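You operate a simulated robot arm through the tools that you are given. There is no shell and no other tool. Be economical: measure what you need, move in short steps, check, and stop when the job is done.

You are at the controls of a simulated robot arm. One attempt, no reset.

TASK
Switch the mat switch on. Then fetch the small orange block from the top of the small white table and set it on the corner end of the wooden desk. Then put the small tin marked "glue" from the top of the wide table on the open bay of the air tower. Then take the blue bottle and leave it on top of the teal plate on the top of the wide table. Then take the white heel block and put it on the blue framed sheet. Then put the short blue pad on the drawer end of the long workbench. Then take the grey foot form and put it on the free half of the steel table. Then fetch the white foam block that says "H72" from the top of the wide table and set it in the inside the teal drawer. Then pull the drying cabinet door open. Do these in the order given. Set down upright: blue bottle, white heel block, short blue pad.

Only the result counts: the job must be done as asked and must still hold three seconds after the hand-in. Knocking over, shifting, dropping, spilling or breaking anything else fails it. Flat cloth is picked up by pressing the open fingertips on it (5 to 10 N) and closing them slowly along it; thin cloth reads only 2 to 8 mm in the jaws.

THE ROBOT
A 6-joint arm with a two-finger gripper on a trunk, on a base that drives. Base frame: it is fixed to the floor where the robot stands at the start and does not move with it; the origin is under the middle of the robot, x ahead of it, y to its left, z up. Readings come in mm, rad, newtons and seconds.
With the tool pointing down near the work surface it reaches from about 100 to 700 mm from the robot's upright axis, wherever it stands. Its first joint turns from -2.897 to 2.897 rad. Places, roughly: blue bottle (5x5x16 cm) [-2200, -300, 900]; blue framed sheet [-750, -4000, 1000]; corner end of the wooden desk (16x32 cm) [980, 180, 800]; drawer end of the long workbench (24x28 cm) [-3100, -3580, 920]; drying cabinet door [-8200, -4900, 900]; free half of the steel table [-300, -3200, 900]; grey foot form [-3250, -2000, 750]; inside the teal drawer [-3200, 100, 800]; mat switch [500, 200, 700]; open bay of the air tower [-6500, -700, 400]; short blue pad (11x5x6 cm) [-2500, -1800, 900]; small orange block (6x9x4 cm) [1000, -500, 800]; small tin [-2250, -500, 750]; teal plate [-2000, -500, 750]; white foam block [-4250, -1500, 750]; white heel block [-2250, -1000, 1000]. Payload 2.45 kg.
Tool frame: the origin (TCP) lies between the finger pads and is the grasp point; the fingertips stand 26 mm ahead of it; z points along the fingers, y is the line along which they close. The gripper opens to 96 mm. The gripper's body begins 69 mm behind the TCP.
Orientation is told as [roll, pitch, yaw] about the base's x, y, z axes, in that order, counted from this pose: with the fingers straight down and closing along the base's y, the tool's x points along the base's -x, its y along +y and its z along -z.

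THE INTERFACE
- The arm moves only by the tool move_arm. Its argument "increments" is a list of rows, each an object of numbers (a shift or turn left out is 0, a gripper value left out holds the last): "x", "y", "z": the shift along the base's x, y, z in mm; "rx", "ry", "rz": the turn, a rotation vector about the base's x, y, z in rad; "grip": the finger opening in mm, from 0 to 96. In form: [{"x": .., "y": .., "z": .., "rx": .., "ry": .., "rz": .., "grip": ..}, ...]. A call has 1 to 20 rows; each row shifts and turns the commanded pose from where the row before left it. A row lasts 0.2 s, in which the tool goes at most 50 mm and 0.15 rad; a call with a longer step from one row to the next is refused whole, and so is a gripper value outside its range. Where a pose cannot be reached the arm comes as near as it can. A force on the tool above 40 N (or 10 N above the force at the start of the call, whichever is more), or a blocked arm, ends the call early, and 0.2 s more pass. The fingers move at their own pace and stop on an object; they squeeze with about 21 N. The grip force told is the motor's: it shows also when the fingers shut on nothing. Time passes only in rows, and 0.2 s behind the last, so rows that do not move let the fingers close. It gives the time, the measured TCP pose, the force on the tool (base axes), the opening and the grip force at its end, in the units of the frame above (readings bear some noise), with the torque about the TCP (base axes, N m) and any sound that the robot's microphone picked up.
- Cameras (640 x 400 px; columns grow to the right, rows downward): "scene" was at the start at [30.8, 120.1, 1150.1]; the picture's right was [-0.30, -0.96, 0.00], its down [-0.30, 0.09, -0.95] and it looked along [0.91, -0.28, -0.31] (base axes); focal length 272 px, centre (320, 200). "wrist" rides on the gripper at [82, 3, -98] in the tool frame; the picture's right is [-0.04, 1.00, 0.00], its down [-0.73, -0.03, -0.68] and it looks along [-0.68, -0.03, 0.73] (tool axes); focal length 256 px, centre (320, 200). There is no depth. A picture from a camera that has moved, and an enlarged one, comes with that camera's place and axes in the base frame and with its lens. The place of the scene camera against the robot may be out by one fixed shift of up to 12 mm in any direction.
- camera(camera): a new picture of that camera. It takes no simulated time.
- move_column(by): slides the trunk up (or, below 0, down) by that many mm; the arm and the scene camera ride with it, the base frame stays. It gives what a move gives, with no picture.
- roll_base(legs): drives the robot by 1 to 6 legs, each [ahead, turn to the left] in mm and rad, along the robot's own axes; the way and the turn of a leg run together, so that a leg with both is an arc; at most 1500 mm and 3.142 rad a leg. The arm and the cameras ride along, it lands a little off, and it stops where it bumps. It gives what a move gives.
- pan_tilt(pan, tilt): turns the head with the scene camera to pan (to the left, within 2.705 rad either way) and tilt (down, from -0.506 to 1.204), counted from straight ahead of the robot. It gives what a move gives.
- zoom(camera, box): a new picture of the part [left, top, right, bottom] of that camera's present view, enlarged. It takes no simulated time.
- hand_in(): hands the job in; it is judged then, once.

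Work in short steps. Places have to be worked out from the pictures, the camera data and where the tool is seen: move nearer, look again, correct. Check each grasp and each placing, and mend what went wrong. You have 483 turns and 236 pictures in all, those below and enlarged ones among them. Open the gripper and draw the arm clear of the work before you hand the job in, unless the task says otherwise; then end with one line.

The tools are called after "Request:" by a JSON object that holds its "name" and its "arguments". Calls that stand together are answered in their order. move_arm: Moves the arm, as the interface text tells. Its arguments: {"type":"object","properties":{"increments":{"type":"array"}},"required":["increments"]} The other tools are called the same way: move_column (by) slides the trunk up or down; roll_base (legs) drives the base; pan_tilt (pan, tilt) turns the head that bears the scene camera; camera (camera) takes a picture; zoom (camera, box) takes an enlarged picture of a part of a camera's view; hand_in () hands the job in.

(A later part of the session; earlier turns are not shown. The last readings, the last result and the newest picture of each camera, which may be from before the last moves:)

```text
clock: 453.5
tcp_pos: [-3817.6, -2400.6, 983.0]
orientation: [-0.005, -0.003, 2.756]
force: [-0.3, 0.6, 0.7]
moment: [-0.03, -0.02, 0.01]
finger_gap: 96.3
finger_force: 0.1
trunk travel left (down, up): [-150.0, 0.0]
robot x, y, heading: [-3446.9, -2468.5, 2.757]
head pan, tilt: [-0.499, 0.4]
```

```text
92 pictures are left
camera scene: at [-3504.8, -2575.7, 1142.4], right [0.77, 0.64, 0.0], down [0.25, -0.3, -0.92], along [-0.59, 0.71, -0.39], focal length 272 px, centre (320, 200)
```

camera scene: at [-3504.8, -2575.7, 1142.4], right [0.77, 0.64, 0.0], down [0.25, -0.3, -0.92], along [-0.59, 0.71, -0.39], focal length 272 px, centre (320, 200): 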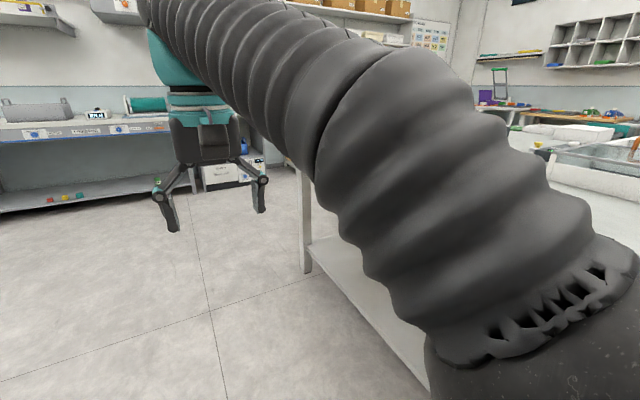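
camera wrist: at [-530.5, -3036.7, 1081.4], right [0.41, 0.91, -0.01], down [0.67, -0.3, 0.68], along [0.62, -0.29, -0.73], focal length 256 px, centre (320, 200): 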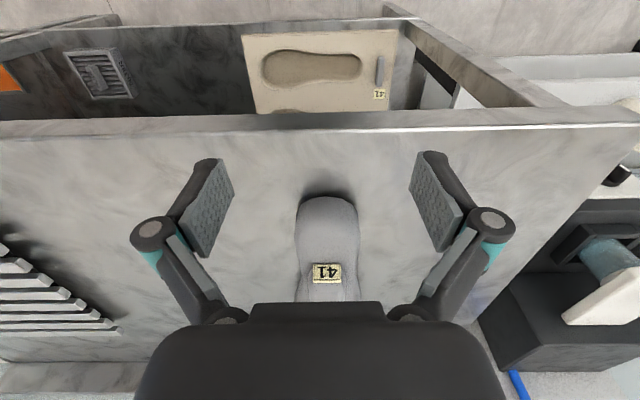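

Request:
{"name": "roll_base", "arguments": {"legs": [[850, 0], [0, -1.56]]}}

Request:
{"name": "pan_tilt", "arguments": {"pan": 0.0, "tilt": 0.6}}

Request:
{"name": "camera", "arguments": {"camera": "scene"}}

Request:
{"name": "camera", "arguments": {"camera": "wrist"}}

```text
clock: 461.8
tcp_pos: [-4171.1, -1769.2, 984.5]
orientation: [-0.005, -0.003, 1.191]
force: [0.1, -0.4, 0.0]
moment: [0.03, 0.01, 0.02]
finger_gap: 96.2
finger_force: 0.0
trunk travel left (down, up): [-150.0, 0.0]
robot x, y, heading: [-4237.2, -2144.7, 1.194]
head pan, tilt: [-0.499, 0.4]
```

```text
clock: 462.8
tcp_pos: [-4170.6, -1769.5, 984.2]
orientation: [-0.006, -0.003, 1.192]
force: [-0.1, -0.4, -0.7]
moment: [0.01, 0.0, -0.01]
finger_gap: 95.7
finger_force: 0.1
trunk travel left (down, up): [-150.0, 0.0]
robot x, y, heading: [-4235.6, -2143.4, 1.193]
head pan, tilt: [0.0, 0.6]
```

```text
91 pictures are left
camera scene: at [-4372.8, -2068.9, 1124.2], right [0.93, -0.37, 0.0], down [-0.21, -0.52, -0.83], along [0.31, 0.77, -0.56], focal length 272 px, centre (320, 200)
```

scene: 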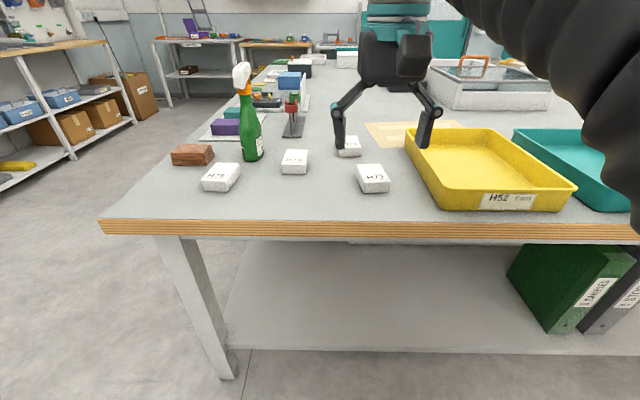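

```text
90 pictures are left
camera wrist: at [-4206.2, -1844.9, 1082.1], right [-0.91, 0.41, -0.01], down [0.29, 0.67, 0.68], along [0.28, 0.62, -0.73], focal length 256 px, centre (320, 200)
```

wrist: 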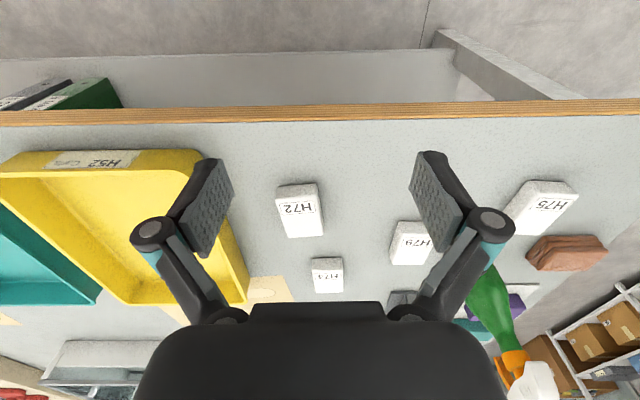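

Request:
{"name": "zoom", "arguments": {"camera": "wrist", "box": [260, 170, 440, 300]}}

Request:
{"name": "zoom", "arguments": {"camera": "scene", "box": [180, 110, 440, 230]}}

```text
3.08 times, centred on (350, 235) of wrist
camera zoom: at [-4206.2, -1844.9, 1082.1], right [-0.91, 0.41, -0.01], down [0.29, 0.67, 0.68], along [0.28, 0.62, -0.73], focal length 788 px, centre (228, 92)
```

zoom: 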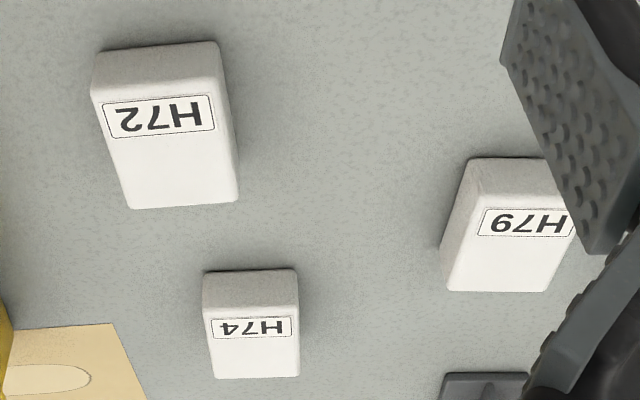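

```text
2.46 times, centred on (310, 170) of scene
camera zoom: at [-4372.8, -2068.9, 1124.2], right [0.93, -0.37, 0.0], down [-0.21, -0.52, -0.83], along [0.31, 0.77, -0.56], focal length 669 px, centre (345, 274)
```

zoom: 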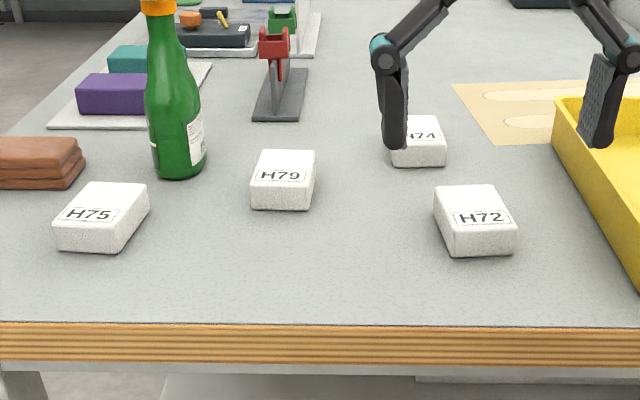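

H72 confirmed; centre ≈(-4068,-1613), 57 mm across. Move above it.

Request:
{"name": "move_arm", "arguments": {"increments": [{"x": 25.5, "y": 39.3, "z": -20, "rz": 0.05}, {"x": 25.5, "y": 39.3, "z": -20}, {"x": 25.5, "y": 39.3, "z": -20}, {"x": 25.5, "y": 39.3, "z": -20}]}}

Request:
{"name": "camera", "arguments": {"camera": "wrist"}}

```text
refused: row 1 steps farther than a row can; nothing moved
```

```text
87 pictures are left
camera wrist: at [-4206.2, -1844.9, 1082.1], right [-0.91, 0.41, -0.01], down [0.29, 0.67, 0.68], along [0.28, 0.62, -0.73], focal length 256 px, centre (320, 200)
```

wrist: 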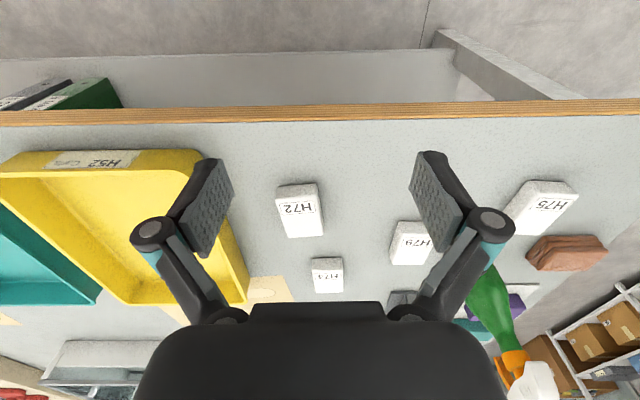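

Step too large; I split it into five rows.

Request:
{"name": "move_arm", "arguments": {"increments": [{"x": 20.4, "y": 31.4, "z": -14, "rz": 0.05}, {"x": 20.4, "y": 31.4, "z": -14}, {"x": 20.4, "y": 31.4, "z": -14}, {"x": 20.4, "y": 31.4, "z": -14}, {"x": 20.4, "y": 31.4, "z": -14}]}}

Request:
{"name": "camera", "arguments": {"camera": "wrist"}}

```text
clock: 463.9
tcp_pos: [-4067.7, -1612.4, 915.4]
orientation: [-0.004, -0.004, 1.242]
force: [-0.2, 0.6, 0.8]
moment: [0.1, -0.01, 0.01]
finger_gap: 96.1
finger_force: 0.0
trunk travel left (down, up): [-150.0, 0.0]
robot x, y, heading: [-4236.5, -2145.1, 1.192]
head pan, tilt: [0.0, 0.6]
```

```text
86 pictures are left
camera wrist: at [-4098.3, -1689.5, 1013.1], right [-0.93, 0.36, -0.01], down [0.26, 0.68, 0.68], along [0.25, 0.64, -0.73], focal length 256 px, centre (320, 200)
```

wrist: 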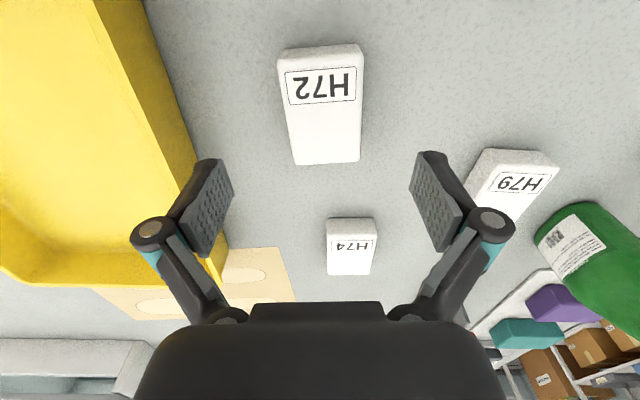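

Aligned. Descend to z≈832 and close.

Request:
{"name": "move_arm", "arguments": {"increments": [{"x": -2, "z": -30}, {"z": -30}, {"z": -15}, {"z": -8}, {"grip": 40}, {"grip": 40}, {"grip": 40}, {"z": 10}, {"z": 20}, {"z": 30}]}}

Request:
{"name": "camera", "arguments": {"camera": "wrist"}}

```text
clock: 466.1
tcp_pos: [-4070.9, -1615.3, 889.3]
orientation: [-0.005, -0.003, 1.24]
force: [0.0, -0.4, -0.3]
moment: [-0.01, -0.02, -0.02]
finger_gap: 56.9
finger_force: 21.1
trunk travel left (down, up): [-150.0, 0.0]
robot x, y, heading: [-4236.2, -2141.5, 1.196]
head pan, tilt: [0.0, 0.6]
```

```text
85 pictures are left
camera wrist: at [-4102.2, -1691.3, 987.6], right [-0.93, 0.36, -0.01], down [0.26, 0.68, 0.68], along [0.25, 0.63, -0.73], focal length 256 px, centre (320, 200)
```

wrist: 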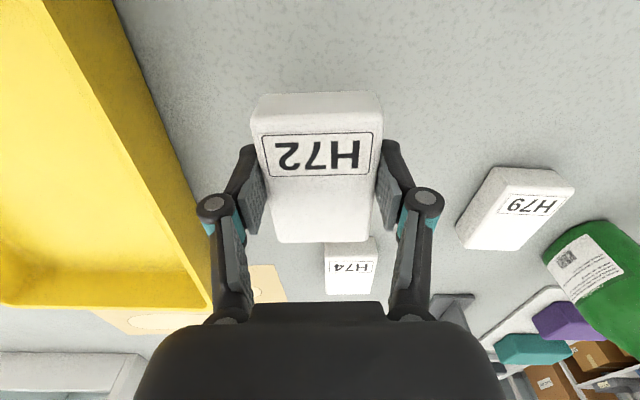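

Held. Retract, then drive around the table's far end to the right side aisle where the teal drawer is.

Request:
{"name": "move_arm", "arguments": {"increments": [{"z": 25}, {"x": -13, "y": -41, "z": 18}, {"x": -13, "y": -41, "z": 18}, {"x": -13, "y": -41, "z": 18}, {"x": -13, "y": -41, "z": 18}]}}

Request:
{"name": "roll_base", "arguments": {"legs": [[0, 1.57], [1060, 0], [0, -1.58]]}}

```text
clock: 467.4
tcp_pos: [-4125.5, -1777.1, 986.1]
orientation: [-0.005, -0.001, 1.241]
force: [0.3, -0.2, -0.2]
moment: [-0.07, 0.03, -0.02]
finger_gap: 56.7
finger_force: 20.4
trunk travel left (down, up): [-150.0, 0.0]
robot x, y, heading: [-4239.9, -2144.6, 1.192]
head pan, tilt: [0.0, 0.6]
```

```text
clock: 480.5
tcp_pos: [-5115.8, -1401.2, 987.2]
orientation: [-0.006, -0.004, 1.246]
force: [-0.3, -1.0, -0.1]
moment: [-0.03, -0.02, 0.01]
finger_gap: 56.9
finger_force: 21.3
trunk travel left (down, up): [-150.0, 0.0]
robot x, y, heading: [-5231.4, -1768.7, 1.199]
head pan, tilt: [0.0, 0.6]
```

Request:
{"name": "roll_base", "arguments": {"legs": [[0, -0.013], [1050, 0], [1050, 0], [968, 0], [0, -1.612]]}}

Request:
{"name": "roll_base", "arguments": {"legs": [[1000, 0], [0, -1.53]]}}

Request:
{"name": "pan_tilt", "arguments": {"pan": 0.0, "tilt": 0.65}}

Request:
{"name": "camera", "arguments": {"camera": "scene"}}

Request:
{"name": "camera", "arguments": {"camera": "wrist"}}

```text
clock: 500.0
tcp_pos: [-3726.1, 965.6, 986.6]
orientation: [-0.005, -0.004, -0.403]
force: [1.2, -1.0, 1.2]
moment: [0.0, 0.02, -0.03]
finger_gap: 56.9
finger_force: 20.9
trunk travel left (down, up): [-150.0, 0.0]
robot x, y, heading: [-4083.3, 1108.9, -0.45]
head pan, tilt: [0.0, 0.6]
```

```text
clock: 508.9
tcp_pos: [-3306.7, 302.1, 987.8]
orientation: [-0.006, -0.004, -1.931]
force: [0.7, -0.5, -0.8]
moment: [0.01, -0.01, -0.04]
finger_gap: 56.8
finger_force: 21.4
trunk travel left (down, up): [-150.0, 0.0]
robot x, y, heading: [-3184.2, 664.6, -1.98]
head pan, tilt: [0.0, 0.6]
```

```text
clock: 509.5
tcp_pos: [-3307.1, 302.2, 986.4]
orientation: [-0.006, -0.002, -1.931]
force: [0.5, 0.1, 1.1]
moment: [-0.03, 0.0, -0.03]
finger_gap: 56.8
finger_force: 20.8
trunk travel left (down, up): [-150.0, 0.0]
robot x, y, heading: [-3180.0, 665.2, -1.98]
head pan, tilt: [0.0, 0.649]
```

```text
84 pictures are left
camera scene: at [-3046.4, 567.3, 1119.9], right [-0.92, 0.4, 0.0], down [0.24, 0.55, -0.8], along [-0.32, -0.73, -0.6], focal length 272 px, centre (320, 200)
```

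scene: 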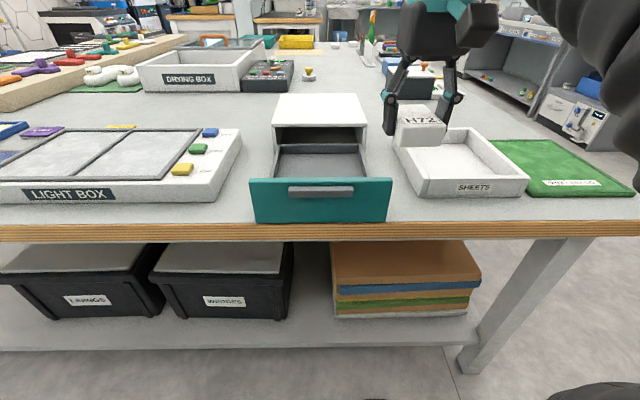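

```text
83 pictures are left
camera wrist: at [-3276.0, 376.8, 1085.4], right [0.92, -0.39, -0.01], down [-0.28, -0.68, 0.68], along [-0.27, -0.63, -0.73], focal length 256 px, centre (320, 200)
```

wrist: 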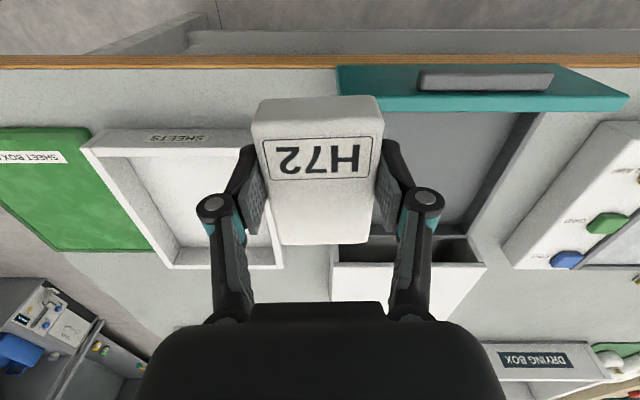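

The teal drawer is open: front plate top ≈z 895, interior centre ≈(-3223,160). I move the block above it.

Request:
{"name": "move_arm", "arguments": {"increments": [{"x": 21, "y": -35.5, "z": -5, "rz": -0.02}, {"x": 21, "y": -35.5, "z": -5}, {"x": 21, "y": -35.5, "z": -5}, {"x": 21, "y": -35.5, "z": -5}]}}

Request:
{"name": "camera", "arguments": {"camera": "wrist"}}

Request:
{"name": "camera", "arguments": {"camera": "scene"}}

```text
clock: 510.5
tcp_pos: [-3223.0, 160.9, 968.2]
orientation: [-0.005, -0.005, -1.952]
force: [-0.4, 1.4, -0.3]
moment: [-0.05, 0.02, -0.03]
finger_gap: 56.9
finger_force: 21.0
trunk travel left (down, up): [-150.0, 0.0]
robot x, y, heading: [-3180.2, 661.9, -1.978]
head pan, tilt: [0.0, 0.649]
```

```text
82 pictures are left
camera wrist: at [-3190.0, 236.3, 1067.3], right [0.91, -0.41, 0.0], down [-0.3, -0.67, 0.68], along [-0.28, -0.62, -0.73], focal length 256 px, centre (320, 200)
```

wrist: 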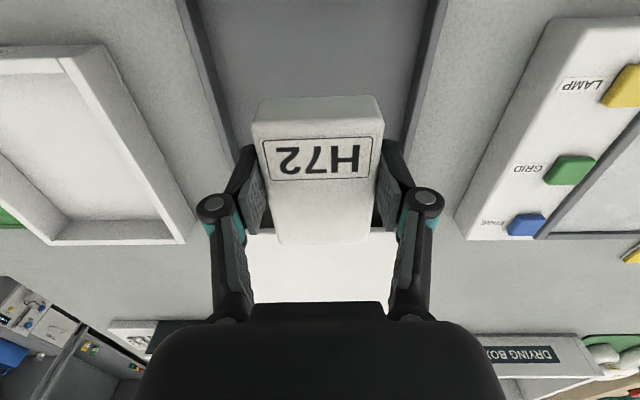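

```text
81 pictures are left
camera scene: at [-3046.4, 567.7, 1120.0], right [-0.92, 0.4, 0.0], down [0.24, 0.55, -0.8], along [-0.32, -0.73, -0.6], focal length 272 px, centre (320, 200)
```

scene: 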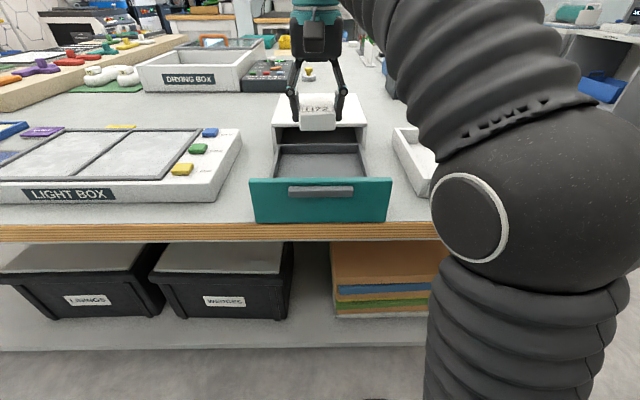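

Block is centred over the drawer interior. Lower, with slow final steps.

Request:
{"name": "move_arm", "arguments": {"increments": [{"x": -4, "y": -9, "z": -35}, {"z": -35}, {"z": -25}, {"z": -8}, {"z": -4}]}}

Request:
{"name": "camera", "arguments": {"camera": "wrist"}}

Request:
{"name": "zoom", "arguments": {"camera": "scene", "box": [220, 60, 420, 240]}}

```text
clock: 511.7
tcp_pos: [-3227.8, 153.0, 859.8]
orientation: [-0.005, -0.003, -1.952]
force: [0.3, -0.4, -0.5]
moment: [0.01, -0.03, 0.0]
finger_gap: 56.8
finger_force: 21.1
trunk travel left (down, up): [-150.0, 0.0]
robot x, y, heading: [-3182.1, 664.8, -1.982]
head pan, tilt: [0.0, 0.649]
```

```text
80 pictures are left
camera wrist: at [-3194.6, 225.8, 959.5], right [0.91, -0.41, -0.01], down [-0.3, -0.67, 0.68], along [-0.28, -0.62, -0.73], focal length 256 px, centre (320, 200)
```

wrist: 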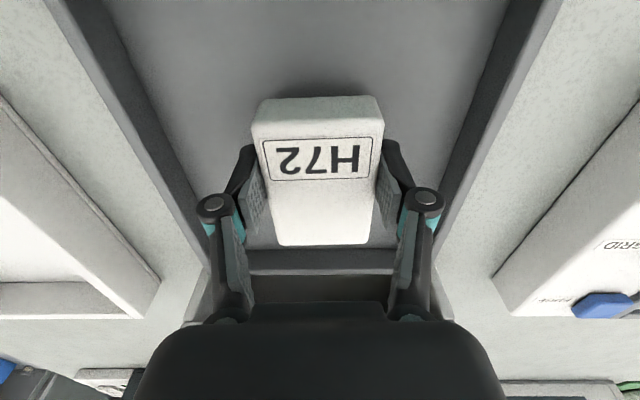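

```text
2.22 times, centred on (320, 150) of scene
camera zoom: at [-3046.3, 567.2, 1119.9], right [-0.92, 0.4, 0.0], down [0.24, 0.55, -0.8], along [-0.32, -0.73, -0.6], focal length 604 px, centre (320, 311)
```

zoom: 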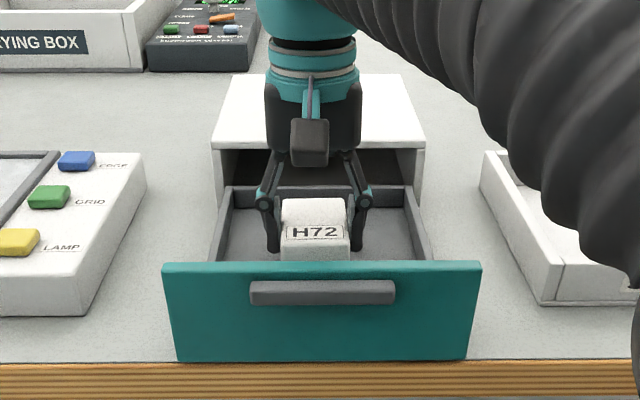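

Inside the drawer. Continue down to contact.

Request:
{"name": "move_arm", "arguments": {"increments": [{"z": -4}, {"z": -3}, {"z": -3}, {"z": -2}, {"z": -2}, {"z": -2}, {"z": -2}, {"z": -2}]}}

```text
clock: 513.5
tcp_pos: [-3227.4, 150.6, 840.5]
orientation: [-0.005, -0.006, -1.951]
force: [-1.0, -3.4, 17.4]
moment: [0.03, -0.15, -0.06]
finger_gap: 57.2
finger_force: 20.9
trunk travel left (down, up): [-150.0, 0.0]
robot x, y, heading: [-3181.4, 664.4, -1.979]
head pan, tilt: [0.0, 0.649]
```

Contact at z 840. Release and rise straight up.

Request:
{"name": "move_arm", "arguments": {"increments": [{"z": 0.5, "grip": 65}, {"grip": 76}, {"grip": 76}, {"z": 25}, {"z": 40}, {"z": 40}, {"x": 10, "y": 25, "z": 20}, {"x": 16, "y": 40}, {"x": 16, "y": 40}, {"x": 10, "y": 25}]}}

Request:
{"name": "camera", "arguments": {"camera": "scene"}}

Request:
{"name": "camera", "arguments": {"camera": "wrist"}}

```text
clock: 515.7
tcp_pos: [-3174.7, 280.9, 966.2]
orientation: [-0.005, -0.002, -1.95]
force: [-0.7, -1.0, -0.4]
moment: [0.05, 0.0, -0.02]
finger_gap: 76.2
finger_force: 0.0
trunk travel left (down, up): [-150.0, 0.0]
robot x, y, heading: [-3181.7, 663.6, -1.98]
head pan, tilt: [0.0, 0.649]
```

```text
78 pictures are left
camera scene: at [-3046.4, 566.9, 1119.9], right [-0.92, 0.4, 0.0], down [0.24, 0.55, -0.8], along [-0.32, -0.73, -0.6], focal length 272 px, centre (320, 200)
```

scene: 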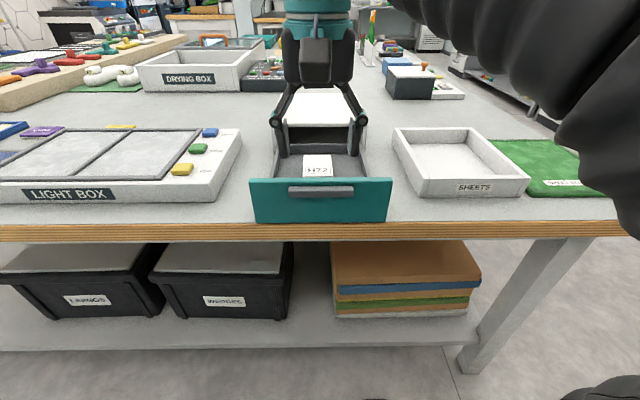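

```text
77 pictures are left
camera wrist: at [-3141.7, 355.4, 1065.3], right [0.91, -0.41, -0.01], down [-0.3, -0.67, 0.68], along [-0.28, -0.62, -0.73], focal length 256 px, centre (320, 200)
```

wrist: 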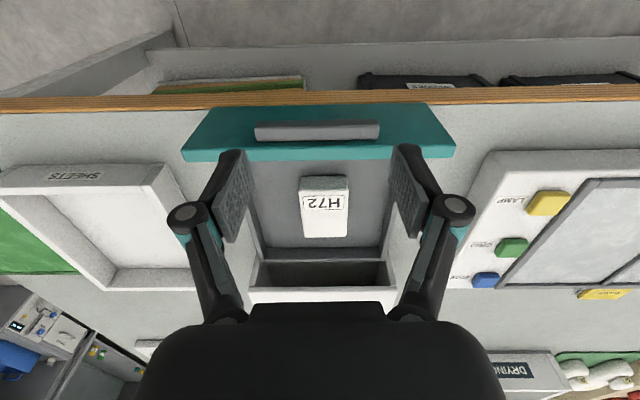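

H72 lies inside the drawer. Finally the drying cabinet: drive around the far side of the table.

Request:
{"name": "roll_base", "arguments": {"legs": [[-80, 0], [0, -1.604], [960, 0], [0, 1.631]]}}

Request:
{"name": "roll_base", "arguments": {"legs": [[1000, 0], [1000, 0], [1000, 0], [0, -0.38]]}}

```text
clock: 529.3
tcp_pos: [-3992.2, 756.0, 966.5]
orientation: [-0.004, -0.003, -1.872]
force: [0.1, -0.3, 0.0]
moment: [0.03, -0.03, 0.05]
finger_gap: 75.8
finger_force: 0.0
trunk travel left (down, up): [-150.0, 0.0]
robot x, y, heading: [-4026.3, 1134.6, -1.905]
head pan, tilt: [0.0, 0.649]
```

```text
clock: 545.3
tcp_pos: [-5100.9, -2092.1, 966.4]
orientation: [-0.005, -0.003, -2.241]
force: [0.5, -0.6, -0.4]
moment: [0.02, -0.04, -0.02]
finger_gap: 75.8
finger_force: 0.0
trunk travel left (down, up): [-150.0, 0.0]
robot x, y, heading: [-5000.3, -1726.7, -2.271]
head pan, tilt: [0.0, 0.649]
```

Request:
{"name": "pan_tilt", "arguments": {"pan": 0.0, "tilt": 0.25}}

Request:
{"name": "camera", "arguments": {"camera": "scene"}}

```text
clock: 546.2
tcp_pos: [-5100.6, -2092.0, 967.5]
orientation: [-0.005, -0.004, -2.24]
force: [-0.4, -0.1, -0.5]
moment: [0.03, -0.01, -0.04]
finger_gap: 76.0
finger_force: 0.2
trunk travel left (down, up): [-150.0, 0.0]
robot x, y, heading: [-5001.8, -1722.5, -2.27]
head pan, tilt: [0.0, 0.25]
```

```text
76 pictures are left
camera scene: at [-4898.2, -1859.4, 1156.3], right [-0.77, 0.64, 0.0], down [0.16, 0.19, -0.97], along [-0.62, -0.74, -0.25], focal length 272 px, centre (320, 200)
```

scene: 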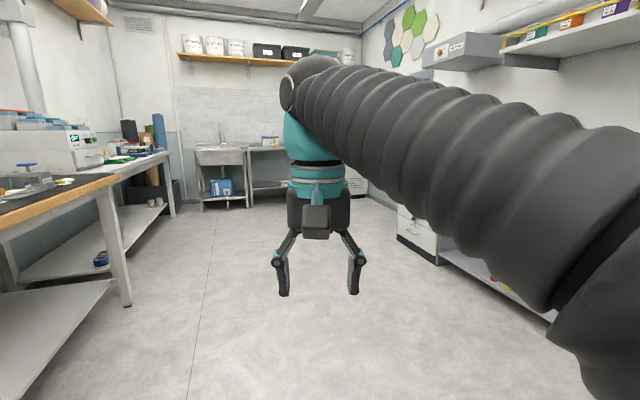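

Request:
{"name": "roll_base", "arguments": {"legs": [[0, -0.126], [1090, 0], [1000, 0], [0, 0.3]]}}

Request:
{"name": "pan_tilt", "arguments": {"pan": -0.25, "tilt": 0.2}}

Request:
{"name": "camera", "arguments": {"camera": "scene"}}

```text
clock: 558.1
tcp_pos: [-6544.8, -3533.3, 967.8]
orientation: [-0.005, -0.004, -2.051]
force: [0.4, -0.7, 0.1]
moment: [0.0, 0.01, 0.0]
finger_gap: 76.0
finger_force: 0.1
trunk travel left (down, up): [-150.0, 0.0]
robot x, y, heading: [-6515.3, -3148.3, -2.079]
head pan, tilt: [0.0, 0.25]
```

```text
clock: 558.9
tcp_pos: [-6545.1, -3532.4, 967.2]
orientation: [-0.006, -0.005, -2.052]
force: [0.4, 0.2, 0.2]
moment: [-0.03, -0.02, 0.03]
finger_gap: 76.0
finger_force: 0.0
trunk travel left (down, up): [-150.0, 0.0]
robot x, y, heading: [-6513.4, -3151.3, -2.079]
head pan, tilt: [-0.25, 0.201]
```

```text
75 pictures are left
camera scene: at [-6409.5, -3253.2, 1161.0], right [-0.73, 0.69, 0.0], down [0.14, 0.14, -0.98], along [-0.67, -0.71, -0.2], focal length 272 px, centre (320, 200)
```

scene: 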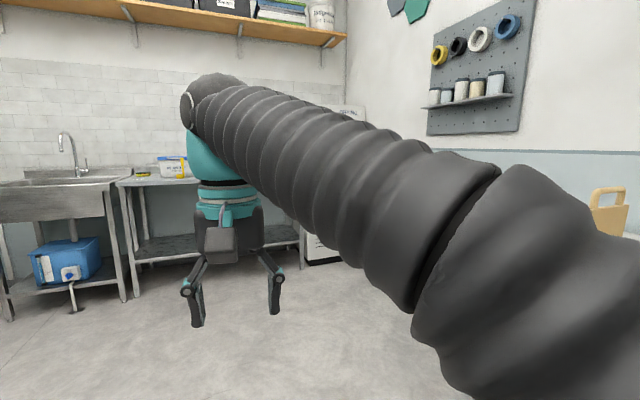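

The arm blocks the view to the cabinet; I turn the base right and look left of the arm.

Request:
{"name": "roll_base", "arguments": {"legs": [[0, -0.75]]}}

Request:
{"name": "pan_tilt", "arguments": {"pan": 0.45, "tilt": 0.25}}

Request:
{"name": "camera", "arguments": {"camera": "scene"}}

```text
clock: 561.2
tcp_pos: [-6798.7, -3407.2, 966.9]
orientation: [-0.003, -0.005, -2.808]
force: [0.2, -0.2, 0.6]
moment: [0.02, 0.0, 0.0]
finger_gap: 75.9
finger_force: 0.2
trunk travel left (down, up): [-150.0, 0.0]
robot x, y, heading: [-6515.2, -3152.2, -2.835]
head pan, tilt: [-0.25, 0.201]
```

```text
clock: 562.3
tcp_pos: [-6798.6, -3407.1, 968.4]
orientation: [-0.005, -0.004, -2.808]
force: [-0.2, 0.2, 0.5]
moment: [-0.01, 0.0, 0.04]
finger_gap: 76.1
finger_force: 0.1
trunk travel left (down, up): [-150.0, 0.0]
robot x, y, heading: [-6512.9, -3151.8, -2.836]
head pan, tilt: [0.45, 0.25]
```

```text
74 pictures are left
camera scene: at [-6476.0, -3357.4, 1156.4], right [-0.68, 0.73, 0.0], down [0.18, 0.17, -0.97], along [-0.71, -0.66, -0.25], focal length 272 px, centre (320, 200)
```

scene: 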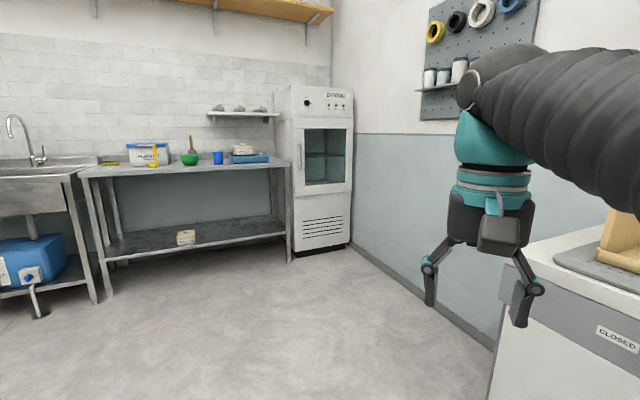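

Request:
{"name": "zoom", "arguments": {"camera": "scene", "box": [260, 70, 380, 265]}}

Request:
{"name": "zoom", "arguments": {"camera": "scene", "box": [285, 80, 365, 205]}}

```text
2.05 times, centred on (320, 168) of scene
camera zoom: at [-6476.0, -3357.4, 1156.4], right [-0.68, 0.73, 0.0], down [0.18, 0.17, -0.97], along [-0.71, -0.66, -0.25], focal length 557 px, centre (320, 267)
```

zoom: 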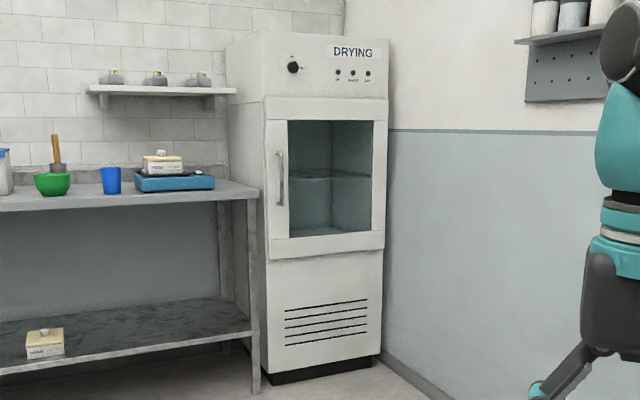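

```text
3.20 times, centred on (325, 142) of scene
camera zoom: at [-6476.0, -3357.4, 1156.4], right [-0.68, 0.73, 0.0], down [0.18, 0.17, -0.97], along [-0.71, -0.66, -0.25], focal length 869 px, centre (304, 384)
```

zoom: 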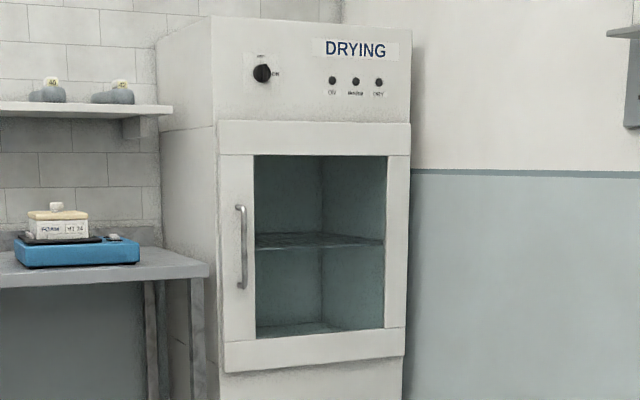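

The cabinet's door has a vertical handle at its left (≈(-8081,-5081,930)), hinge at the right. I drive to a stand in front of it.

Request:
{"name": "roll_base", "arguments": {"legs": [[0, 0.511], [870, 0], [800, 0], [0, 0.37]]}}

Request:
{"name": "pan_tilt", "arguments": {"pan": 0.0, "tilt": 0.3}}

Request:
{"name": "camera", "arguments": {"camera": "scene"}}

```text
clock: 573.4
tcp_pos: [-7668.4, -4743.4, 966.9]
orientation: [-0.003, -0.004, -1.935]
force: [1.2, 0.6, -0.1]
moment: [-0.02, -0.01, 0.0]
finger_gap: 75.8
finger_force: 0.1
trunk travel left (down, up): [-150.0, 0.0]
robot x, y, heading: [-7681.2, -4364.3, -1.967]
head pan, tilt: [0.45, 0.25]
```

```text
clock: 574.3
tcp_pos: [-7669.2, -4745.1, 967.5]
orientation: [-0.007, -0.004, -1.935]
force: [0.4, 0.0, -1.6]
moment: [0.0, 0.03, 0.03]
finger_gap: 76.1
finger_force: 0.1
trunk travel left (down, up): [-150.0, 0.0]
robot x, y, heading: [-7679.6, -4358.9, -1.967]
head pan, tilt: [0.0, 0.3]
```

```text
71 pictures are left
camera scene: at [-7547.7, -4462.8, 1151.7], right [-0.92, 0.38, 0.0], down [0.11, 0.27, -0.96], along [-0.37, -0.88, -0.3], focal length 272 px, centre (320, 200)
```

scene: 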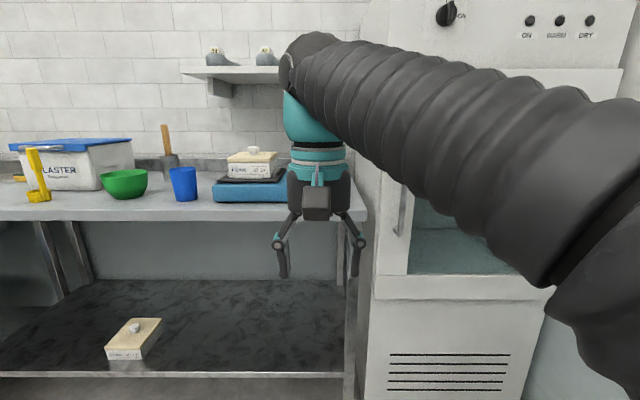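

I tilt the tool to horizontal, pointing at the cabinet, and view the handle with the wrist camera.

Request:
{"name": "move_arm", "arguments": {"increments": [{"rx": -0.1317, "ry": 0.0551, "grip": 60}, {"rx": -0.1317, "ry": 0.0551}, {"rx": -0.1317, "ry": 0.0551}, {"rx": -0.1317, "ry": 0.0551}, {"rx": -0.1317, "ry": 0.0551}, {"rx": -0.1317, "ry": 0.0551}, {"rx": -0.1317, "ry": 0.0551}, {"rx": -0.1317, "ry": 0.0551}, {"rx": -0.1317, "ry": 0.0551}, {"rx": -0.1317, "ry": 0.0551}, {"rx": -0.1317, "ry": 0.0551}]}}

Request:
{"name": "camera", "arguments": {"camera": "wrist"}}

Request:
{"name": "camera", "arguments": {"camera": "scene"}}

```text
clock: 576.7
tcp_pos: [-7668.4, -4744.8, 967.7]
orientation: [-1.778, -1.539, -0.195]
force: [0.3, 0.1, 0.8]
moment: [0.04, 0.02, -0.01]
finger_gap: 59.7
finger_force: 0.1
trunk travel left (down, up): [-150.0, 0.0]
robot x, y, heading: [-7684.9, -4365.2, -1.961]
head pan, tilt: [0.0, 0.3]
```

```text
70 pictures are left
camera wrist: at [-7631.1, -4655.2, 885.8], right [0.92, -0.39, 0.01], down [0.26, 0.63, 0.73], along [-0.29, -0.67, 0.68], focal length 256 px, centre (320, 200)
```

wrist: 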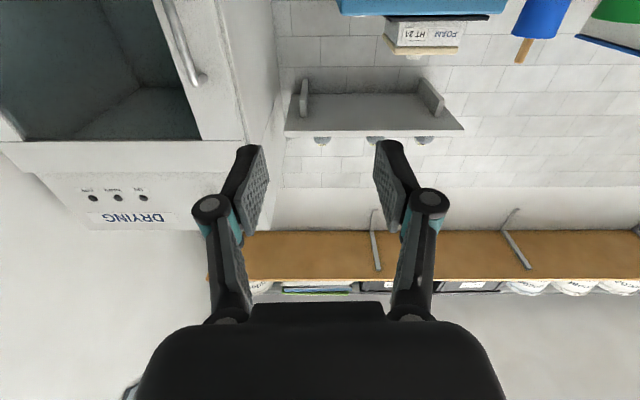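

```text
69 pictures are left
camera scene: at [-7547.9, -4462.6, 1151.7], right [-0.92, 0.38, 0.0], down [0.11, 0.27, -0.96], along [-0.37, -0.88, -0.3], focal length 272 px, centre (320, 200)
```

scene: 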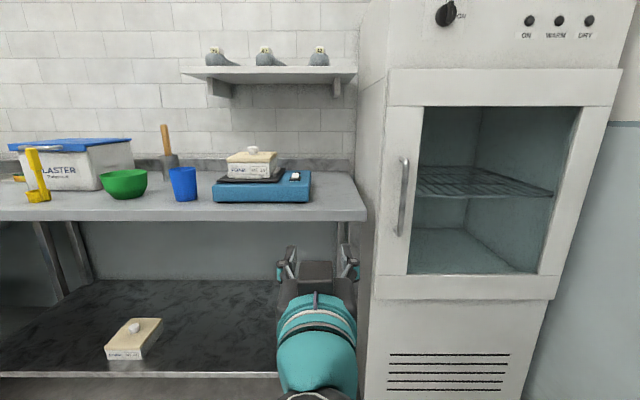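

Handle ≈(-8010,-5015), z≈840–1040. I drive 60 mm closer and bring the horizontal tool to a pre-grasp point ~105 mm in front of it.

Request:
{"name": "roll_base", "arguments": {"legs": [[60, 0]]}}

Request:
{"name": "move_arm", "arguments": {"increments": [{"x": -39.7, "y": -16.6, "z": -4}, {"x": -39.7, "y": -16.6, "z": -4}, {"x": -39.7, "y": -16.6, "z": -4}, {"x": -39.7, "y": -16.6, "z": -4}, {"x": -39.7, "y": -16.6, "z": -4}, {"x": -39.7, "y": -16.6, "z": -4}, {"x": -39.7, "y": -16.6, "z": -4}]}}

Request:
{"name": "camera", "arguments": {"camera": "wrist"}}

Request:
{"name": "camera", "arguments": {"camera": "scene"}}

```text
clock: 577.7
tcp_pos: [-7691.5, -4800.8, 967.3]
orientation: [-1.701, -1.54, -0.271]
force: [-0.3, -0.3, -0.4]
moment: [-0.01, 0.03, -0.03]
finger_gap: 60.1
finger_force: 0.2
trunk travel left (down, up): [-150.0, 0.0]
robot x, y, heading: [-7703.9, -4418.0, -1.961]
head pan, tilt: [0.0, 0.3]
```

```text
clock: 579.3
tcp_pos: [-7909.0, -4941.8, 929.6]
orientation: [-1.606, -1.54, -0.387]
force: [0.6, 1.5, 1.5]
moment: [0.14, -0.04, 0.01]
finger_gap: 60.0
finger_force: 0.0
out of reach, approached as far as the arm can: row 6, 7
trunk travel left (down, up): [-150.0, 0.0]
robot x, y, heading: [-7701.8, -4412.2, -1.971]
head pan, tilt: [0.0, 0.3]
```

```text
68 pictures are left
camera wrist: at [-7868.8, -4853.2, 849.3], right [0.91, -0.41, 0.01], down [0.27, 0.62, 0.73], along [-0.3, -0.67, 0.68], focal length 256 px, centre (320, 200)
```

wrist: 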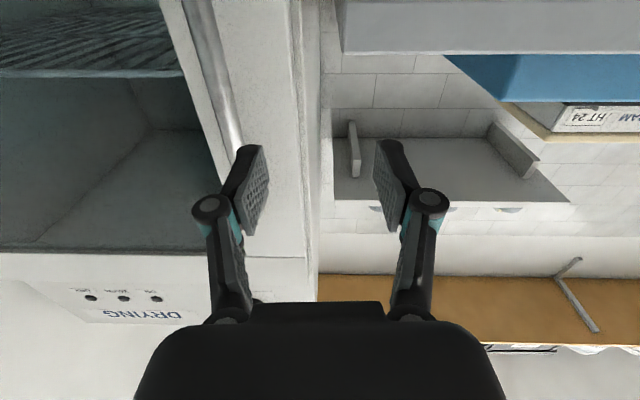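

```text
67 pictures are left
camera scene: at [-7570.8, -4517.9, 1151.7], right [-0.92, 0.38, 0.0], down [0.11, 0.27, -0.96], along [-0.37, -0.88, -0.29], focal length 272 px, centre (320, 200)
```

scene: 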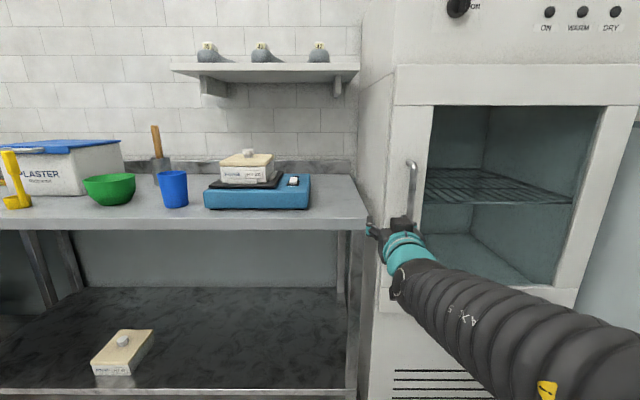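

Out of reach at this extension; I draw the tool back a little, drive 130 mm closer, and look again.

Request:
{"name": "move_arm", "arguments": {"increments": [{"x": 20, "y": 46}, {"x": 20, "y": 46}]}}

Request:
{"name": "roll_base", "arguments": {"legs": [[130, 0]]}}

Request:
{"name": "camera", "arguments": {"camera": "wrist"}}

```text
refused: row 1 steps farther than a row can; nothing moved
```

```text
clock: 580.5
tcp_pos: [-7948.4, -5036.8, 927.7]
orientation: [-1.522, -1.537, -0.472]
force: [1.4, 5.9, -0.6]
moment: [-0.06, 0.03, -0.23]
finger_gap: 65.1
finger_force: 1.9
trunk travel left (down, up): [-150.0, 0.0]
robot x, y, heading: [-7744.3, -4515.6, -1.967]
head pan, tilt: [0.0, 0.3]
stopped in leg 1: the force on the tool passed its limit at 272 N (the readings are from after the stop); the commanded pose is now the measured one
```

```text
66 pictures are left
camera wrist: at [-7908.9, -4948.7, 848.0], right [0.91, -0.41, 0.01], down [0.27, 0.62, 0.74], along [-0.31, -0.67, 0.68], focal length 256 px, centre (320, 200)
```

wrist: 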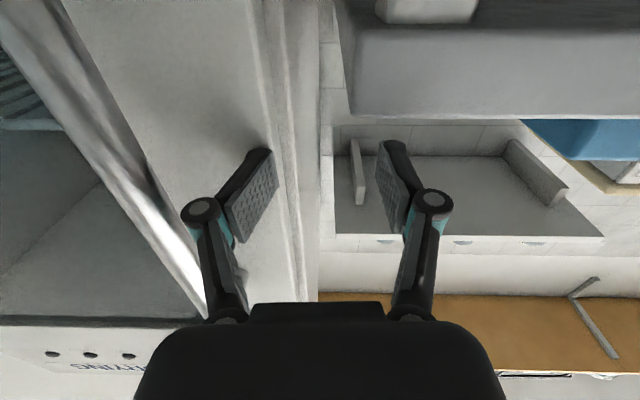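

My batching drove a fingertip against the door frame. I back the base off 70 mm at once and check.

Request:
{"name": "roll_base", "arguments": {"legs": [[-70, 0]]}}

```text
clock: 581.5
tcp_pos: [-7921.4, -4973.5, 928.4]
orientation: [-1.503, -1.539, -0.49]
force: [-1.1, 0.3, 0.7]
moment: [0.01, -0.02, 0.02]
finger_gap: 59.7
finger_force: 0.1
trunk travel left (down, up): [-150.0, 0.0]
robot x, y, heading: [-7716.2, -4451.1, -1.971]
head pan, tilt: [0.0, 0.3]
```

Request:
{"name": "camera", "arguments": {"camera": "scene"}}

Request:
{"name": "camera", "arguments": {"camera": "wrist"}}

```text
65 pictures are left
camera scene: at [-7584.3, -4550.6, 1151.7], right [-0.92, 0.38, 0.0], down [0.11, 0.27, -0.96], along [-0.37, -0.88, -0.3], focal length 272 px, centre (320, 200)
```

scene: 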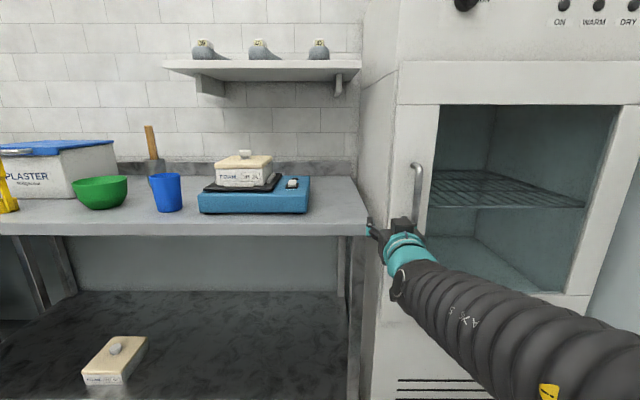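

```text
64 pictures are left
camera wrist: at [-7881.9, -4884.0, 847.8], right [0.91, -0.41, 0.01], down [0.27, 0.62, 0.74], along [-0.31, -0.67, 0.68], focal length 256 px, centre (320, 200)
```

wrist: 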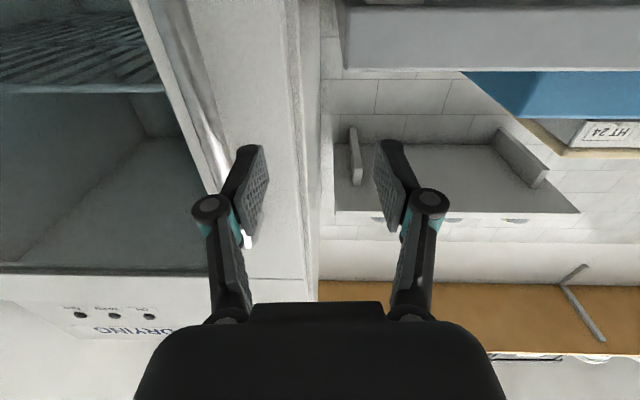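

Nothing displaced. The bar is ~70 mm to the right of the tool. I pull back 30 mm and then move right in small steps to test reach.

Request:
{"name": "move_arm", "arguments": {"increments": [{"x": 11.7, "y": 27.6, "z": -8}, {"x": -21.5, "y": 9}, {"x": -21.5, "y": 9}, {"x": -21.5, "y": 9}]}}

Request:
{"name": "camera", "arguments": {"camera": "wrist"}}

```text
clock: 582.5
tcp_pos: [-7916.2, -4941.5, 926.7]
orientation: [-1.458, -1.539, -0.54]
force: [0.4, 0.7, 0.1]
moment: [0.0, 0.01, -0.01]
finger_gap: 60.1
finger_force: 0.1
out of reach, approached as far as the arm can: row 2, 3, 4
trunk travel left (down, up): [-150.0, 0.0]
robot x, y, heading: [-7718.0, -4447.8, -1.965]
head pan, tilt: [0.0, 0.3]
```

```text
63 pictures are left
camera wrist: at [-7875.0, -4851.8, 846.1], right [0.91, -0.41, 0.01], down [0.27, 0.62, 0.74], along [-0.31, -0.67, 0.68], focal length 256 px, centre (320, 200)
```

wrist: 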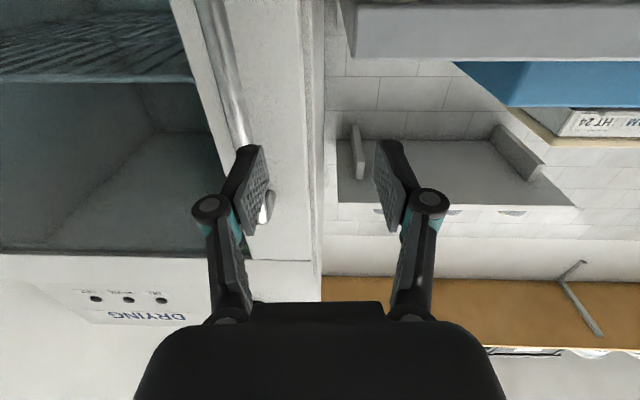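

The horizontal pose hits a wrist limit at lateral zero. I re-tilt the tool to ~45° (which worked well before); the bar can be gripped at that angle too.

Request:
{"name": "move_arm", "arguments": {"increments": [{"rx": 0.1317, "ry": -0.0551}, {"rx": 0.1317, "ry": -0.0551}, {"rx": 0.1317, "ry": -0.0551}, {"rx": 0.1317, "ry": -0.0551}, {"rx": 0.1317, "ry": -0.0551}]}}

Request:
{"name": "move_arm", "arguments": {"increments": [{"x": -21.5, "y": 9}, {"x": -21.5, "y": 9}, {"x": -21.5, "y": 9}]}}

Request:
{"name": "camera", "arguments": {"camera": "wrist"}}

Request:
{"name": "camera", "arguments": {"camera": "scene"}}

```text
clock: 583.7
tcp_pos: [-7930.3, -4934.3, 930.3]
orientation: [-0.194, -1.01, -1.855]
force: [3.7, -1.2, -1.0]
moment: [-0.09, 0.12, -0.25]
finger_gap: 60.0
finger_force: 0.1
out of reach, approached as far as the arm can: row 2, 3
trunk travel left (down, up): [-150.0, 0.0]
robot x, y, heading: [-7719.1, -4448.1, -1.963]
head pan, tilt: [0.0, 0.3]
```

```text
clock: 584.5
tcp_pos: [-7991.5, -4907.6, 931.0]
orientation: [-0.132, -1.014, -1.908]
force: [0.0, -0.8, -0.2]
moment: [0.01, -0.02, -0.01]
finger_gap: 60.0
finger_force: 0.0
trunk travel left (down, up): [-150.0, 0.0]
robot x, y, heading: [-7723.6, -4446.3, -1.965]
head pan, tilt: [0.0, 0.3]
```

```text
62 pictures are left
camera wrist: at [-7936.6, -4795.9, 913.2], right [0.89, -0.45, -0.04], down [0.12, 0.16, 0.98], along [-0.44, -0.88, 0.19], focal length 256 px, centre (320, 200)
```

wrist: 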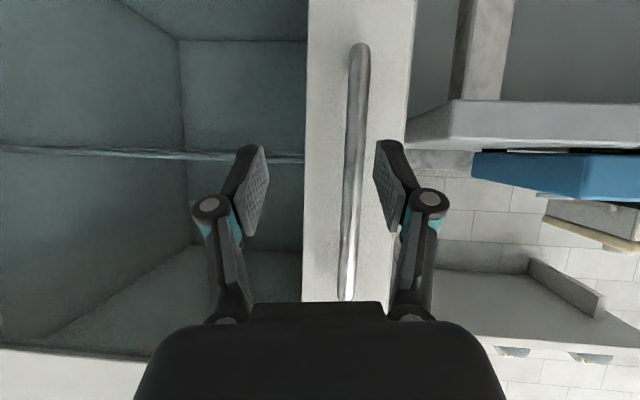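

```text
61 pictures are left
camera scene: at [-7584.3, -4550.6, 1151.7], right [-0.92, 0.38, 0.0], down [0.11, 0.27, -0.96], along [-0.37, -0.88, -0.3], focal length 272 px, centre (320, 200)
```

scene: 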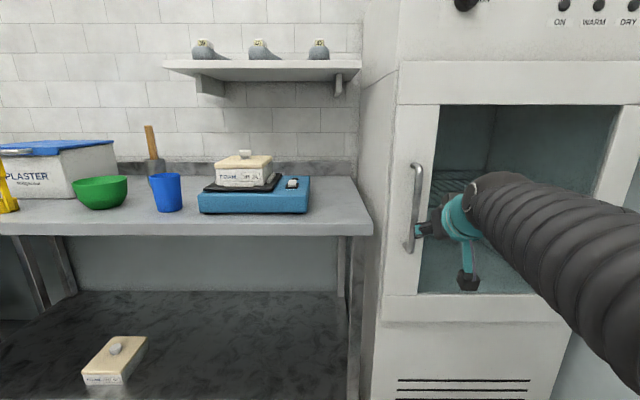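

The bar is between the fingers, ~83 mm ahead. I advance 60 mm and look again.

Request:
{"name": "move_arm", "arguments": {"increments": [{"x": -4, "y": -20}, {"x": -4, "y": -20}, {"x": -3, "y": -20}]}}

Request:
{"name": "camera", "arguments": {"camera": "wrist"}}

Request:
{"name": "zoom", "arguments": {"camera": "scene", "box": [370, 140, 530, 310]}}

```text
clock: 585.3
tcp_pos: [-8003.5, -4968.4, 928.1]
orientation: [-0.129, -1.013, -1.91]
force: [0.3, -0.2, 0.5]
moment: [-0.03, 0.0, 0.03]
finger_gap: 60.1
finger_force: 0.1
trunk travel left (down, up): [-150.0, 0.0]
robot x, y, heading: [-7716.7, -4452.6, -1.962]
head pan, tilt: [0.0, 0.3]
```

```text
60 pictures are left
camera wrist: at [-7947.3, -4856.5, 911.2], right [0.89, -0.46, -0.04], down [0.12, 0.16, 0.98], along [-0.44, -0.88, 0.19], focal length 256 px, centre (320, 200)
```

wrist: 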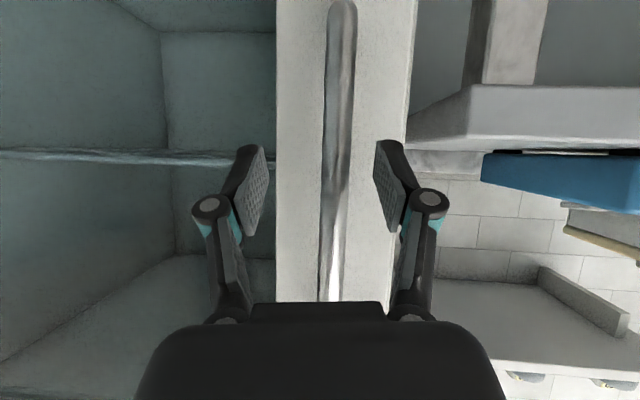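

```text
2.35 times, centred on (450, 225) of scene
camera zoom: at [-7584.3, -4550.4, 1151.7], right [-0.92, 0.38, 0.0], down [0.11, 0.27, -0.96], along [-0.37, -0.88, -0.3], focal length 639 px, centre (14, 141)
```

zoom: 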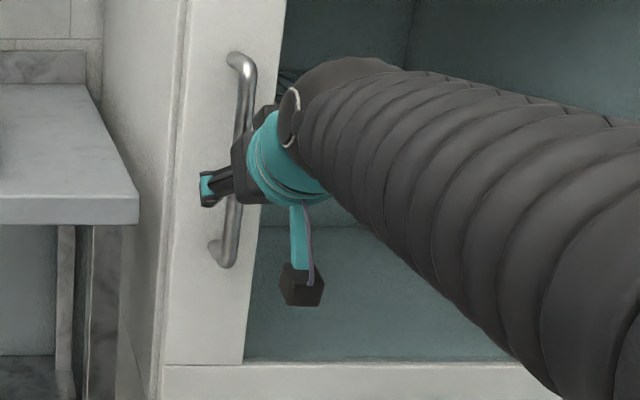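

Bar is ~20 mm ahead. Advance 14 mm with a slight left shift, then close.

Request:
{"name": "move_arm", "arguments": {"increments": [{"x": 1, "y": -8}, {"x": 1, "y": -8}]}}

Request:
{"name": "move_arm", "arguments": {"increments": [{"grip": 5}, {"grip": 5}, {"grip": 5}, {"grip": 5}]}}

Request:
{"name": "camera", "arguments": {"camera": "wrist"}}

```text
clock: 585.9
tcp_pos: [-7999.3, -4984.1, 928.6]
orientation: [-0.133, -1.013, -1.91]
force: [-0.8, 0.2, 0.2]
moment: [0.03, -0.03, -0.01]
finger_gap: 60.2
finger_force: 0.1
trunk travel left (down, up): [-150.0, 0.0]
robot x, y, heading: [-7722.0, -4449.3, -1.962]
head pan, tilt: [0.0, 0.3]
```

```text
clock: 586.9
tcp_pos: [-7999.7, -4984.5, 929.7]
orientation: [-0.129, -1.015, -1.912]
force: [-4.3, 3.4, 0.3]
moment: [-0.59, -1.13, -0.09]
finger_gap: 16.7
finger_force: 42.1
trunk travel left (down, up): [-150.0, 0.0]
robot x, y, heading: [-7720.2, -4449.9, -1.965]
head pan, tilt: [0.0, 0.3]
```

```text
58 pictures are left
camera wrist: at [-7944.8, -4871.3, 911.8], right [0.89, -0.46, -0.03], down [0.12, 0.16, 0.98], along [-0.44, -0.88, 0.19], focal length 256 px, centre (320, 200)
```

wrist: 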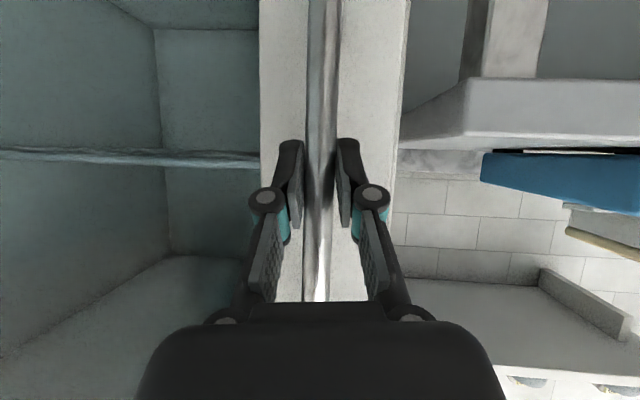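

Handle gripped. I start pulling along the door's arc (first ~10°).

Request:
{"name": "move_arm", "arguments": {"increments": [{"x": 2.5, "y": 10.5}, {"x": 2.5, "y": 10.5}, {"x": 2.5, "y": 10.5}, {"x": 2.5, "y": 10.5}, {"x": 2, "y": 10.5}, {"x": 2, "y": 10.5}, {"x": 1.5, "y": 10.5}, {"x": 1.5, "y": 10.5}]}}

```text
clock: 588.7
tcp_pos: [-7983.8, -4900.6, 929.3]
orientation: [-0.129, -1.014, -1.913]
force: [-18.4, 0.9, 8.2]
moment: [-0.36, -1.08, -0.07]
finger_gap: 16.3
finger_force: 42.7
trunk travel left (down, up): [-150.0, 0.0]
robot x, y, heading: [-7723.0, -4448.5, -1.967]
head pan, tilt: [0.0, 0.3]
```

Door moves; lateral force shows the arc bends more to the right. Continue with x adjusted.

Request:
{"name": "move_arm", "arguments": {"increments": [{"x": -3, "y": 9.5}, {"x": -2, "y": 10.5}, {"x": -1, "y": 10.5}, {"x": -1, "y": 10.5}, {"x": -1.5, "y": 10.5}, {"x": -1.5, "y": 10.5}]}}

Request:
{"name": "camera", "arguments": {"camera": "scene"}}

```text
clock: 589.5
tcp_pos: [-7983.4, -4875.1, 928.8]
orientation: [-0.116, -1.013, -1.915]
force: [20.0, -1.5, 4.9]
moment: [-0.48, -1.48, 0.12]
finger_gap: 16.3
finger_force: 42.1
trunk travel left (down, up): [-150.0, 0.0]
robot x, y, heading: [-7715.8, -4450.0, -1.955]
head pan, tilt: [0.0, 0.3]
stopped in row 3: the force on the tool passed its limit at 44 N (the readings are from after the stop); the commanded pose is now the measured one
```

```text
57 pictures are left
camera scene: at [-7582.0, -4548.9, 1151.5], right [-0.93, 0.37, 0.0], down [0.11, 0.27, -0.96], along [-0.36, -0.89, -0.3], focal length 272 px, centre (320, 200)
```

scene: 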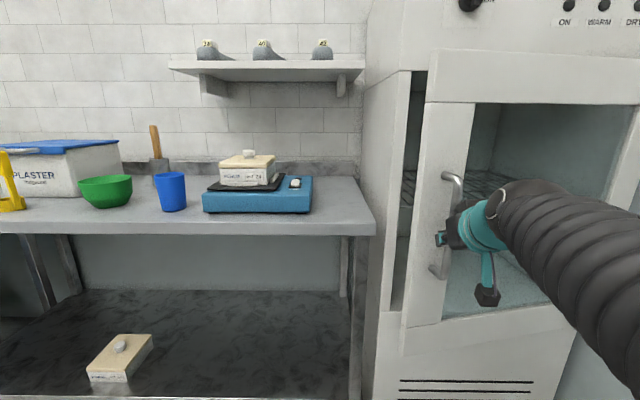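

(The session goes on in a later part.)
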